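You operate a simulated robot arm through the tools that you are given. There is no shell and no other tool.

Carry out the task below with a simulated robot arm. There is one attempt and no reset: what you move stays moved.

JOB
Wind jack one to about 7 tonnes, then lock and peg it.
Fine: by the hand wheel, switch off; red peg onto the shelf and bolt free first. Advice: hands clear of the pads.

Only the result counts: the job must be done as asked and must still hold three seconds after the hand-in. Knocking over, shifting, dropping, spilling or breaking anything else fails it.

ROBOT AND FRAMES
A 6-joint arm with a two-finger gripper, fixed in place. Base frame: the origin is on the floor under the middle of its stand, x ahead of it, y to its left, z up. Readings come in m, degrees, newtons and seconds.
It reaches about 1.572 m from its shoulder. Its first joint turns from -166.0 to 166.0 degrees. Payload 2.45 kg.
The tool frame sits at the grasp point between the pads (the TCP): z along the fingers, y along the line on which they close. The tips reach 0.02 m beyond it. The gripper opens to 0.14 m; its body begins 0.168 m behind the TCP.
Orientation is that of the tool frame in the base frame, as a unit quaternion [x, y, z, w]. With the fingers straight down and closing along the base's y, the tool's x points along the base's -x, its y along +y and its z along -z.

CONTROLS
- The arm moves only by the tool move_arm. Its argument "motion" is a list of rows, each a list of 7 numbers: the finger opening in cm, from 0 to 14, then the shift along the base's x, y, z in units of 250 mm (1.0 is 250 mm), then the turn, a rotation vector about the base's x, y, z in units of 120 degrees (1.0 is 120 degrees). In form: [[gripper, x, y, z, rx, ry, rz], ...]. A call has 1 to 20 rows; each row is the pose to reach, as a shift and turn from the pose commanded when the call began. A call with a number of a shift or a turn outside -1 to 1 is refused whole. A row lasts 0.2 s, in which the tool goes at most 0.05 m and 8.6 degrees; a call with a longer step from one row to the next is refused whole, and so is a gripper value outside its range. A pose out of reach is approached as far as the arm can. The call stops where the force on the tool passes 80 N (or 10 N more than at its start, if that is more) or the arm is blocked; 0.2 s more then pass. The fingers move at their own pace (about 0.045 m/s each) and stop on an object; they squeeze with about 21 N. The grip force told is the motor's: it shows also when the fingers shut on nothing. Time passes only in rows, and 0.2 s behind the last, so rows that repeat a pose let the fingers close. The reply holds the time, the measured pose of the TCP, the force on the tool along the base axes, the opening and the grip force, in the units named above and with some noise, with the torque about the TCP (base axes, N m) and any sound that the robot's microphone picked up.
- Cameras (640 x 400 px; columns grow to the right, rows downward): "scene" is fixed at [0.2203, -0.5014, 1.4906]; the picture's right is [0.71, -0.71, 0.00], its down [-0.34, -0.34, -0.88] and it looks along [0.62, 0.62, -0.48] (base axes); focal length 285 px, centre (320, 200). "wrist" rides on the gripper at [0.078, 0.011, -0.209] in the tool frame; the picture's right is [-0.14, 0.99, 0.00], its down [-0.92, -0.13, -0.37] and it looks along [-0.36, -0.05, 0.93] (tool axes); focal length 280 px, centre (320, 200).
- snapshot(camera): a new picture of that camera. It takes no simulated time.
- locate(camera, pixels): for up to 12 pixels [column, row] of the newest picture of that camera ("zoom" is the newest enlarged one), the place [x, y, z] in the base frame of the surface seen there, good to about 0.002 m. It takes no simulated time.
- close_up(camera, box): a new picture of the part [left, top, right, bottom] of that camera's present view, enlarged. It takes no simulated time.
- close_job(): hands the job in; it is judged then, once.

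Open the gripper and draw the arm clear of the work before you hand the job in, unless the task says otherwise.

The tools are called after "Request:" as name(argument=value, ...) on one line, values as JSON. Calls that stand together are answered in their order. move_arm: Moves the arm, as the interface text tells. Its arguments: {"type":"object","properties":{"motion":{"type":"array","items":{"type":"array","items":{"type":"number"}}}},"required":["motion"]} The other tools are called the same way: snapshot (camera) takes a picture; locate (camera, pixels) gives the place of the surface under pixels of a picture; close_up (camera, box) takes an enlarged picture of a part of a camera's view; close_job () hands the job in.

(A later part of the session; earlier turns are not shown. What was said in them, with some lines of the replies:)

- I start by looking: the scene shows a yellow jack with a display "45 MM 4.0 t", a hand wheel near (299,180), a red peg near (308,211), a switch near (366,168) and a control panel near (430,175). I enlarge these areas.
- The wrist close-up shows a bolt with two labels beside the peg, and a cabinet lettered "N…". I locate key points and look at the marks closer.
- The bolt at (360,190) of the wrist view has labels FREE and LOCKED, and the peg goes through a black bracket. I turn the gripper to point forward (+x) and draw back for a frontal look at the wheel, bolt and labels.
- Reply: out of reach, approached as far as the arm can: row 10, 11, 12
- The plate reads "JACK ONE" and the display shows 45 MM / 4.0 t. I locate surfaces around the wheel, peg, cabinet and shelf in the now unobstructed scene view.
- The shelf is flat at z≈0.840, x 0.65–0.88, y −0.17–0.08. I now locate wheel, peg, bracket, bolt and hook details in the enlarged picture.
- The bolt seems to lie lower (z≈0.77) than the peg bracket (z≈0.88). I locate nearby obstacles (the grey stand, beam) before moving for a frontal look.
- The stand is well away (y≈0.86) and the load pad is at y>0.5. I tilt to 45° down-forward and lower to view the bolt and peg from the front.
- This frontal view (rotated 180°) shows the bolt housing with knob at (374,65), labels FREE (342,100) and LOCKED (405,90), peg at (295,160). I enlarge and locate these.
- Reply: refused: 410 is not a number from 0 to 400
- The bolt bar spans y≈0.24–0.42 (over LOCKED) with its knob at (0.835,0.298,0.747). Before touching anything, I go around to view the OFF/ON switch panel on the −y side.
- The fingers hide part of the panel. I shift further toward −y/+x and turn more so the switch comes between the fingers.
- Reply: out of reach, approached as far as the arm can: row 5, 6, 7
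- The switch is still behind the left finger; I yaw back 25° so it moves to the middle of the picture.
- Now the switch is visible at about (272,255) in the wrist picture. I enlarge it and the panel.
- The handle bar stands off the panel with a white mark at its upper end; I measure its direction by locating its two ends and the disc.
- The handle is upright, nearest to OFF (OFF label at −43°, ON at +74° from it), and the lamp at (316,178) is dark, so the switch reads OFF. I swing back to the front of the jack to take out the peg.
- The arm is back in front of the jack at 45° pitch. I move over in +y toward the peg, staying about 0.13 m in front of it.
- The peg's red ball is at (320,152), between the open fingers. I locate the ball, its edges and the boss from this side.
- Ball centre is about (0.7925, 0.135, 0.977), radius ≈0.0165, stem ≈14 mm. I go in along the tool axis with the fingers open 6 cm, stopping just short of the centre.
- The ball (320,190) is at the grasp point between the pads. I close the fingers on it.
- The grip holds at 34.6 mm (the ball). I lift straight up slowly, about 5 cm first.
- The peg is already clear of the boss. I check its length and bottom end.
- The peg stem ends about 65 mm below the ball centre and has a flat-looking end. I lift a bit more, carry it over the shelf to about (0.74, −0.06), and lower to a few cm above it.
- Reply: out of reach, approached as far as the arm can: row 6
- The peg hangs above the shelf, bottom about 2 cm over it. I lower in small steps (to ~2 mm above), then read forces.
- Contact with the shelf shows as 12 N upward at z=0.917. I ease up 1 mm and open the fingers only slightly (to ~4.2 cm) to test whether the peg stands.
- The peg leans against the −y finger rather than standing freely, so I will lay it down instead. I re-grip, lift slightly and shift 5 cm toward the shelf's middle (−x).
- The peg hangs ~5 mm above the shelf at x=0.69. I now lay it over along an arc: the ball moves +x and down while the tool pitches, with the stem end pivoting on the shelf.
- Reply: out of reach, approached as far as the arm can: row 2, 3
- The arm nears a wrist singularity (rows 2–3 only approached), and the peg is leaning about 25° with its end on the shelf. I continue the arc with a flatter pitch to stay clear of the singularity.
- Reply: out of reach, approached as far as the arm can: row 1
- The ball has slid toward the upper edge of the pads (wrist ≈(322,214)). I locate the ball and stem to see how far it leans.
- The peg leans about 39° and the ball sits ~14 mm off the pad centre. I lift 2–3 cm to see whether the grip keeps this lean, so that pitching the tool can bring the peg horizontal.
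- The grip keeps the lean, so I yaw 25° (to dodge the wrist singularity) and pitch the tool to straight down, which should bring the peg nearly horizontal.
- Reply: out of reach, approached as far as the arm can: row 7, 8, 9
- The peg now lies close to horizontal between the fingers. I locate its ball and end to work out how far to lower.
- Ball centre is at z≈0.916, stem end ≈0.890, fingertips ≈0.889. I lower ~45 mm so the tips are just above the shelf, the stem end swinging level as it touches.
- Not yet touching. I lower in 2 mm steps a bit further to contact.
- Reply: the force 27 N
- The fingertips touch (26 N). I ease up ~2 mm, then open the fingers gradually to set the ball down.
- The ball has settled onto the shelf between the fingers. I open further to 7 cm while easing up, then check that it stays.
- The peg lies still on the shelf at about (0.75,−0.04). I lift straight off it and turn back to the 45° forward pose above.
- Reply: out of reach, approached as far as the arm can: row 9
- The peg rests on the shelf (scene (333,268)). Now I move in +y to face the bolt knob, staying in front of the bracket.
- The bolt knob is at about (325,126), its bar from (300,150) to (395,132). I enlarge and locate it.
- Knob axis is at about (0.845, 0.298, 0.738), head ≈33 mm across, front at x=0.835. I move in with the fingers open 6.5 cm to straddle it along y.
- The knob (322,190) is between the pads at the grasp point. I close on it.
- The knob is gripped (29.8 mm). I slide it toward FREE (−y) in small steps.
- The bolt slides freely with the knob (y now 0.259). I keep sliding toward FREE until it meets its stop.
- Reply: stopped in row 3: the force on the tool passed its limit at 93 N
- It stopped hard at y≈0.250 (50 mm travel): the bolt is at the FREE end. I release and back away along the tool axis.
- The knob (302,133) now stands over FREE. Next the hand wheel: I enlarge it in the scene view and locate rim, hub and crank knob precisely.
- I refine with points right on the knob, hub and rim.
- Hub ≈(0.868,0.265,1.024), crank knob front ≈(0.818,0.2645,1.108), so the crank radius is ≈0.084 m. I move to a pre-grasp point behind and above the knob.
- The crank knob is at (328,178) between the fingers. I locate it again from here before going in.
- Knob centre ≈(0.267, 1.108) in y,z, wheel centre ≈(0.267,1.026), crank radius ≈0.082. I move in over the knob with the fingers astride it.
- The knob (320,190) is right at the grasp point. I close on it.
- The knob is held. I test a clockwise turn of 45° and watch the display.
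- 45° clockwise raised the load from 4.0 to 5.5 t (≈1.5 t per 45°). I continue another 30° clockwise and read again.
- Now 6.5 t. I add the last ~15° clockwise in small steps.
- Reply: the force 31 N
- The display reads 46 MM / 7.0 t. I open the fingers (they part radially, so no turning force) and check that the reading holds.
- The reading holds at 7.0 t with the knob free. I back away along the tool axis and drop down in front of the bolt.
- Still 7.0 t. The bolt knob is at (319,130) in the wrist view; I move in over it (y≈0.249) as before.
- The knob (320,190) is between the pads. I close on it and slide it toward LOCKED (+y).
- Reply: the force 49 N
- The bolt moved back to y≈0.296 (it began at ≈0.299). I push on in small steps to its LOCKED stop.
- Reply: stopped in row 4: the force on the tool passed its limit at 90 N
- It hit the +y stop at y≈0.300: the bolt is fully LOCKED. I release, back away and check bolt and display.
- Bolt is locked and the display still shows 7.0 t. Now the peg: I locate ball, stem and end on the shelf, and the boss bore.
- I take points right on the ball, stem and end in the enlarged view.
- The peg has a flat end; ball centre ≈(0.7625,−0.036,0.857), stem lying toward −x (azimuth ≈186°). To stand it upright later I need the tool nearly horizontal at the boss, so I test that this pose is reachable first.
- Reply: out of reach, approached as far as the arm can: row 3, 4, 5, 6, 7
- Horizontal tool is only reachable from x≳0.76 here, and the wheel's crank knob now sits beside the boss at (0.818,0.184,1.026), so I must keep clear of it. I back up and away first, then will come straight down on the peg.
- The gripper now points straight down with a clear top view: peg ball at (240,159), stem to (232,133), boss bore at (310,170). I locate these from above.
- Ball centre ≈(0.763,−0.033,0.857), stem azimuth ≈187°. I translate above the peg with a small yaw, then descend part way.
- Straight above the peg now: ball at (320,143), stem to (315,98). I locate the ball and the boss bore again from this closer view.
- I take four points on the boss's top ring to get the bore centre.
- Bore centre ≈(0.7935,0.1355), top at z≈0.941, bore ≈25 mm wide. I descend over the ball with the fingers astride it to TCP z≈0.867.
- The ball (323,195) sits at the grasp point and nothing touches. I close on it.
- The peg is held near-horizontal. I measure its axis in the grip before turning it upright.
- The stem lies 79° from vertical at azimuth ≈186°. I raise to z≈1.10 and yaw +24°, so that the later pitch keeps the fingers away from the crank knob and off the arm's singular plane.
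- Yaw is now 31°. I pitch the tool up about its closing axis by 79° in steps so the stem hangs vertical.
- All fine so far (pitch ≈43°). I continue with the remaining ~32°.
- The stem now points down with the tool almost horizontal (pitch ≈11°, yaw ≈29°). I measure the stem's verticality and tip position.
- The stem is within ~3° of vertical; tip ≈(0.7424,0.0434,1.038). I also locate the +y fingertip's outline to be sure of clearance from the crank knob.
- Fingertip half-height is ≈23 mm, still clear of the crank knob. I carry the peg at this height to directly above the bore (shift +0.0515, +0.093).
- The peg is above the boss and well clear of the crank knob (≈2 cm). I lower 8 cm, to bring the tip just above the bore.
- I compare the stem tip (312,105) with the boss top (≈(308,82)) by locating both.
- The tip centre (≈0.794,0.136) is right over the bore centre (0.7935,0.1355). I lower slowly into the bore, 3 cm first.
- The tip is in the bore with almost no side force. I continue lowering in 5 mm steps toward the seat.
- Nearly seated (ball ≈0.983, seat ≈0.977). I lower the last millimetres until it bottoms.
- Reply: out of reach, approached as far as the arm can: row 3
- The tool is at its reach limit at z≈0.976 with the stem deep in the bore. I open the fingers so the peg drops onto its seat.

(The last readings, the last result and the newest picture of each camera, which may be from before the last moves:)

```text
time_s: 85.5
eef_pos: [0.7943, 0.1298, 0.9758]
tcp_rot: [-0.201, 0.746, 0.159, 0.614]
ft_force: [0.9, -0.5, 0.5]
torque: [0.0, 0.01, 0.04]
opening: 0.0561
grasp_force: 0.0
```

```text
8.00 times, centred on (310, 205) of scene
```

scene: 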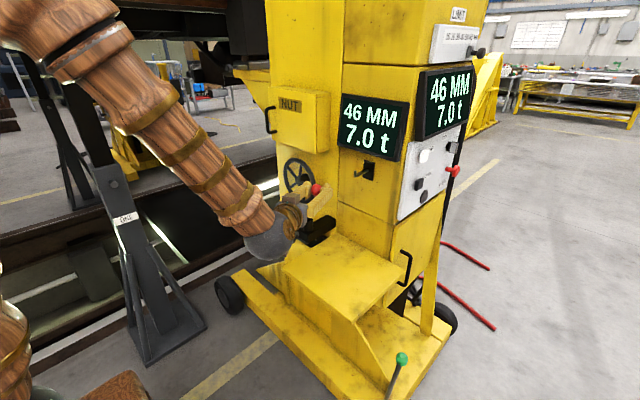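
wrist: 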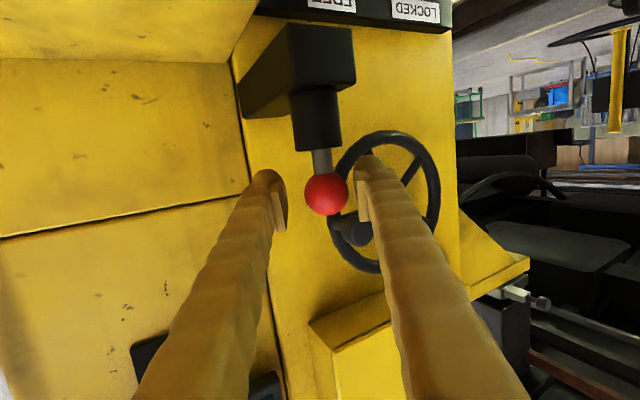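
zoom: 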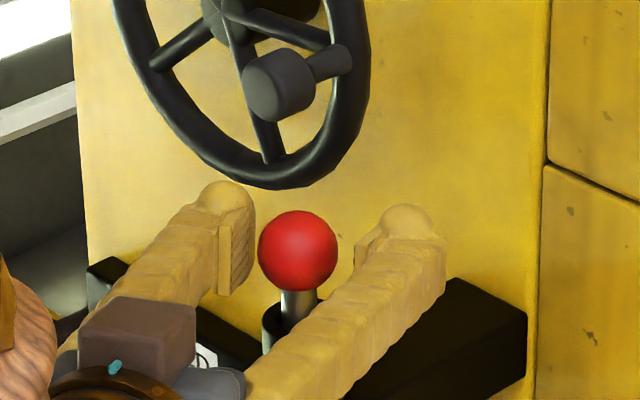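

The peg stands in the bore by itself. I compare its height with the original seat by locating ball and rim.

Request:
locate(camera="zoom", pixels=[[297, 250], [297, 215], [297, 300], [275, 315], [262, 250], [333, 250]])

Request:
locate(camera="wrist", pixels=[[326, 194], [322, 160], [318, 145], [316, 120]])

```text
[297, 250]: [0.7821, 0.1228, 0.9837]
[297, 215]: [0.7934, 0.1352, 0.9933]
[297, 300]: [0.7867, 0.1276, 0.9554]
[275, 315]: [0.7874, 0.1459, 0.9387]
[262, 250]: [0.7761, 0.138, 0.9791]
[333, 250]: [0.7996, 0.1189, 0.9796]
```

```text
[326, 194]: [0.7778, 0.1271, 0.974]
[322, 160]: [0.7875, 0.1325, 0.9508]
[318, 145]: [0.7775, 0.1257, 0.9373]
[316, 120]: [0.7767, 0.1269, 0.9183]
```

The ball is at the same place and height as originally, so the peg is fully seated. I rise straight up to clear the ball, with the fingers open around it and clear of the crank knob.

Request:
move_arm(motion=[[5.6, 0, 0, 0.03, 0, 0, 0], [5.6, 0, 0, 0.07, 0, 0, 0], [5.6, 0, 0, 0.12, 0, 0, 0], [5.6, 0, 0, 0.18, 0, 0, 0], [5.6, -0.005, -0.01, 0.26, 0, 0, 0], [5.6, -0.01, -0.03, 0.36, 0, 0, 0], [5.6, -0.03, -0.06, 0.48, 0, 0, 0]])

Request:
snapshot(camera="scene")

Request:
snapshot(camera="wrist")

```text
time_s: 87.1
eef_pos: [0.7875, 0.115, 1.097]
tcp_rot: [-0.203, 0.745, 0.154, 0.617]
ft_force: [-0.9, 0.3, 0.2]
torque: [-0.02, -0.02, -0.02]
opening: 0.0563
grasp_force: 0.0
```

```text
taken
```

scene: 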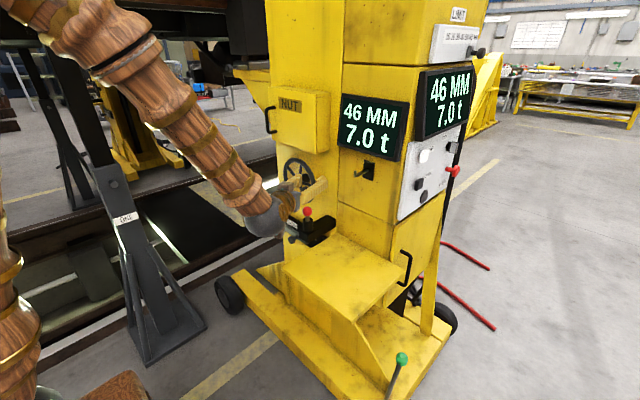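

```text
taken
```

wrist: 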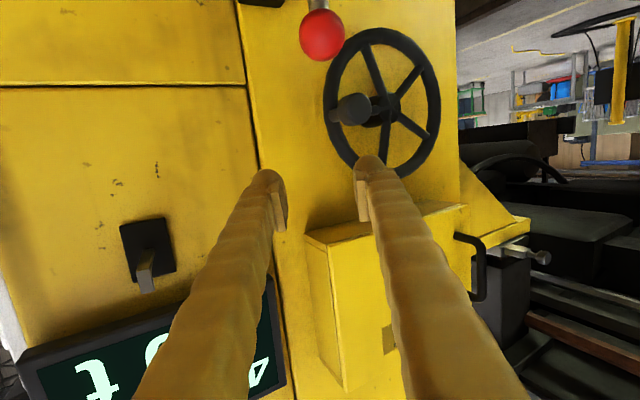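

Clear of the peg; the display still reads 46 MM / 7.0 t. I draw the arm up and back away from the jack.

Request:
move_arm(motion=[[7, -0.06, -0.03, 0.12, 0, 0, 0], [8, -0.12, -0.06, 0.25, 0, 0, 0], [9, -0.18, -0.1, 0.38, 0, 0, 0], [10, -0.24, -0.14, 0.51, 0, 0, 0], [12, -0.3, -0.18, 0.64, 0, 0, 0], [14, -0.36, -0.2, 0.77, 0, 0, 0], [14, -0.42, -0.2, 0.88, 0, 0, 0]])

Request:
snapshot(camera="scene")

Request:
close_up(camera="scene", box=[265, 80, 485, 250])

Request:
close_up(camera="scene", box=[270, 180, 350, 250])

```text
time_s: 88.7
eef_pos: [0.6828, 0.0665, 1.3155]
tcp_rot: [-0.202, 0.744, 0.154, 0.618]
ft_force: [0.3, -0.2, 0.2]
torque: [-0.01, -0.01, -0.04]
opening: 0.1401
grasp_force: 0.1
```

```text
taken
```

scene: 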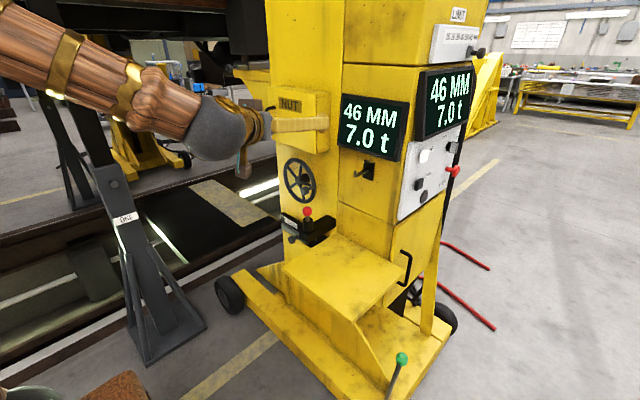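

```text
2.35 times, centred on (375, 165) of scene
```

zoom: 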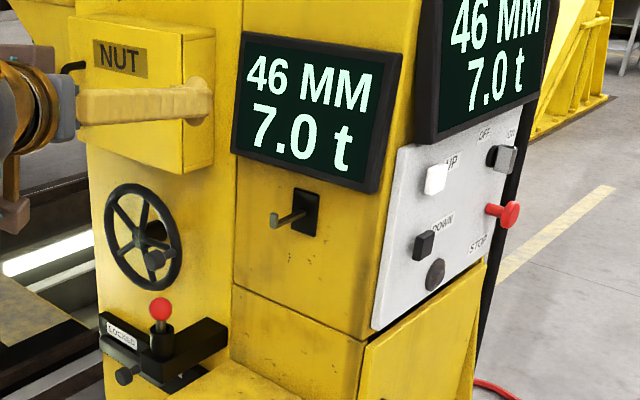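

```text
5.71 times, centred on (310, 215) of scene
```

zoom: 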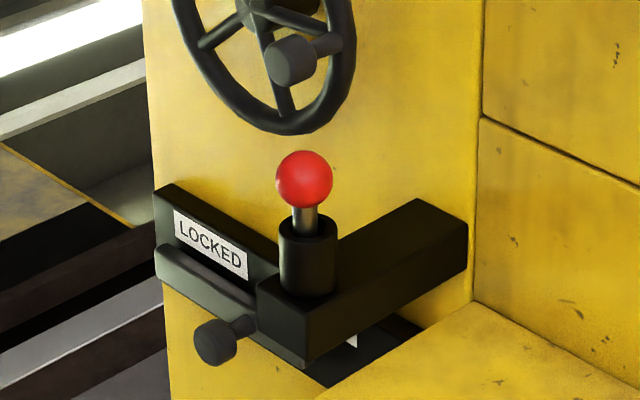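

I take the same close-up as at the start to compare the peg's seat exactly (originally ball centre at (305,142) in that view).

Request:
close_up(camera="scene", box=[270, 190, 350, 250])

Request:
locate(camera="zoom", pixels=[[305, 142], [305, 112], [305, 170], [307, 215], [290, 195], [197, 332], [160, 220], [135, 245]])

Request:
close_up(camera="scene", box=[395, 120, 475, 220])

```text
6.67 times, centred on (310, 220) of scene
```

zoom: 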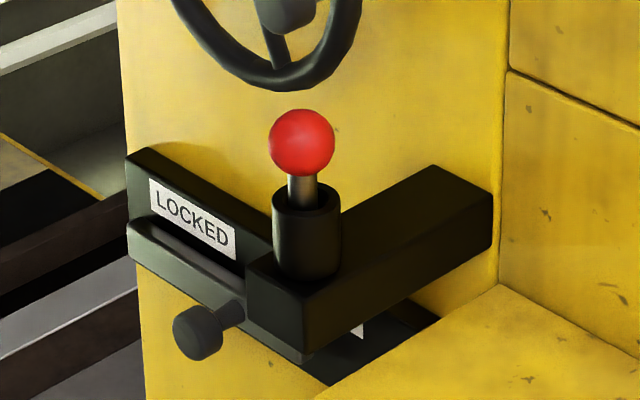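

```text
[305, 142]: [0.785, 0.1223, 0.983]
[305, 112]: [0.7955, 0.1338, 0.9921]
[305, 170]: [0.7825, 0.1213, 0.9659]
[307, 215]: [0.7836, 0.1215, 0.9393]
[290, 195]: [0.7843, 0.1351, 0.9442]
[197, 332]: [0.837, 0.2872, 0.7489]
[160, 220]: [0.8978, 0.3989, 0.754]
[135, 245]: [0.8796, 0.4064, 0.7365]
```

```text
4.00 times, centred on (435, 170) of scene
```

zoom: 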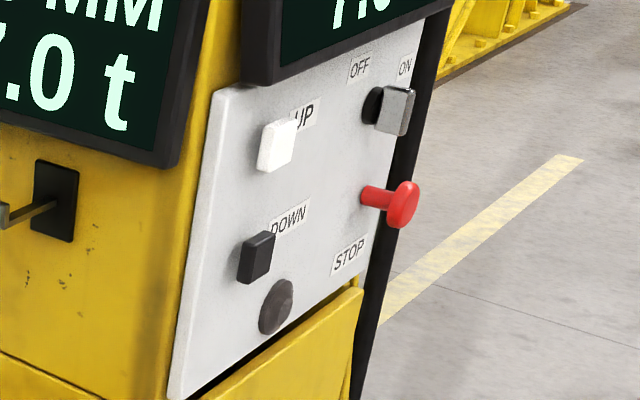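

The ball sits at (301,142), same height as at the start (305,142); bolt knob at (197,332) is as originally locked; the switch is unchanged at OFF. I draw the arm a bit further back and let a second pass to confirm the reading holds.

Request:
move_arm(motion=[[14, -0.06, -0.04, 0.06, 0, 0, 0], [14, -0.14, -0.1, 0.14, 0, 0, 0], [14, -0.22, -0.16, 0.22, 0, 0, 0], [14, -0.3, -0.22, 0.3, 0, 0, 0], [14, -0.36, -0.26, 0.38, 0, 0, 0], [14, -0.36, -0.26, 0.38, 0, 0, 0], [14, -0.36, -0.26, 0.38, 0, 0, 0], [14, -0.36, -0.26, 0.38, 0, 0, 0], [14, -0.36, -0.26, 0.38, 0, 0, 0], [14, -0.36, -0.26, 0.38, 0, 0, 0], [14, -0.36, -0.26, 0.38, 0, 0, 0]])

Request:
snapshot(camera="scene")

Request:
close_up(camera="scene", box=[265, 80, 485, 250])

```text
time_s: 91.1
eef_pos: [0.5915, 0.0015, 1.4121]
tcp_rot: [-0.202, 0.744, 0.154, 0.618]
ft_force: [-0.7, 0.3, -1.0]
torque: [-0.01, 0.02, 0.0]
opening: 0.1398
grasp_force: 0.1
```

```text
taken
```

scene: 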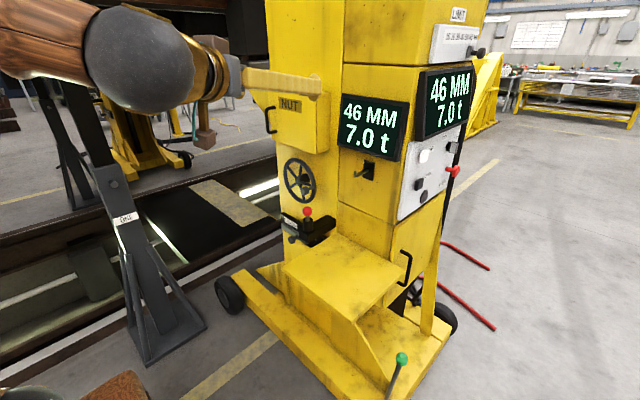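

```text
2.35 times, centred on (375, 165) of scene
```

zoom: 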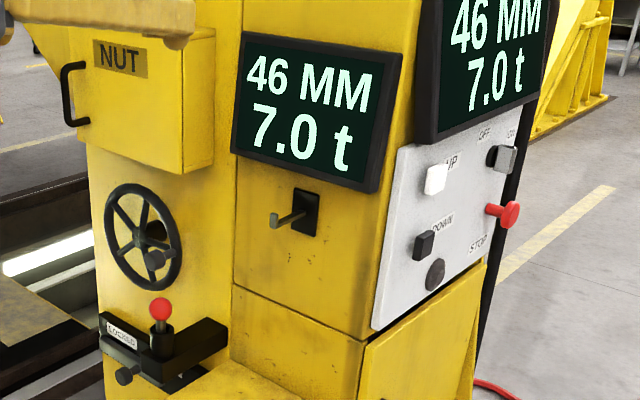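

Everything holds: 46 MM / 7.0 t, bolt at LOCKED, red peg seated, switch at OFF, arm clear with the gripper open. I hand in the job.

Request:
close_job()

```text
The job is handed in.
```

Jack one is wound to 7.0 t (46 mm on the display), the bolt is at LOCKED and the red peg is back in its hole. I've handed the job in. The verdict hasn't come back yet.

- **Order:** I put the peg on the shelf and slid the bolt to FREE before winding. The winding was by hand wheel only, a quarter turn clockwise from 4.0 t. Then I slid the bolt back to its LOCKED stop and refitted the peg.
- **Load:** It read 7.0 t when I released the wheel, and it still did about 35 s later, just before hand-in.
- **Switch:** I never touched it. Its handle stands upright, nearest the OFF label, and what looks like the panel lamp is dark, so I took it to be off. That is my reading of the labels; I didn't test it.
- **Peg:** It seemed unlikely to stand safely on the shelf, so I laid it flat there while winding. It now sits at the same height in its hole as before.

The arm is drawn back with the gripper open and stayed clear of the pads throughout. I saw nothing else knocked or moved.
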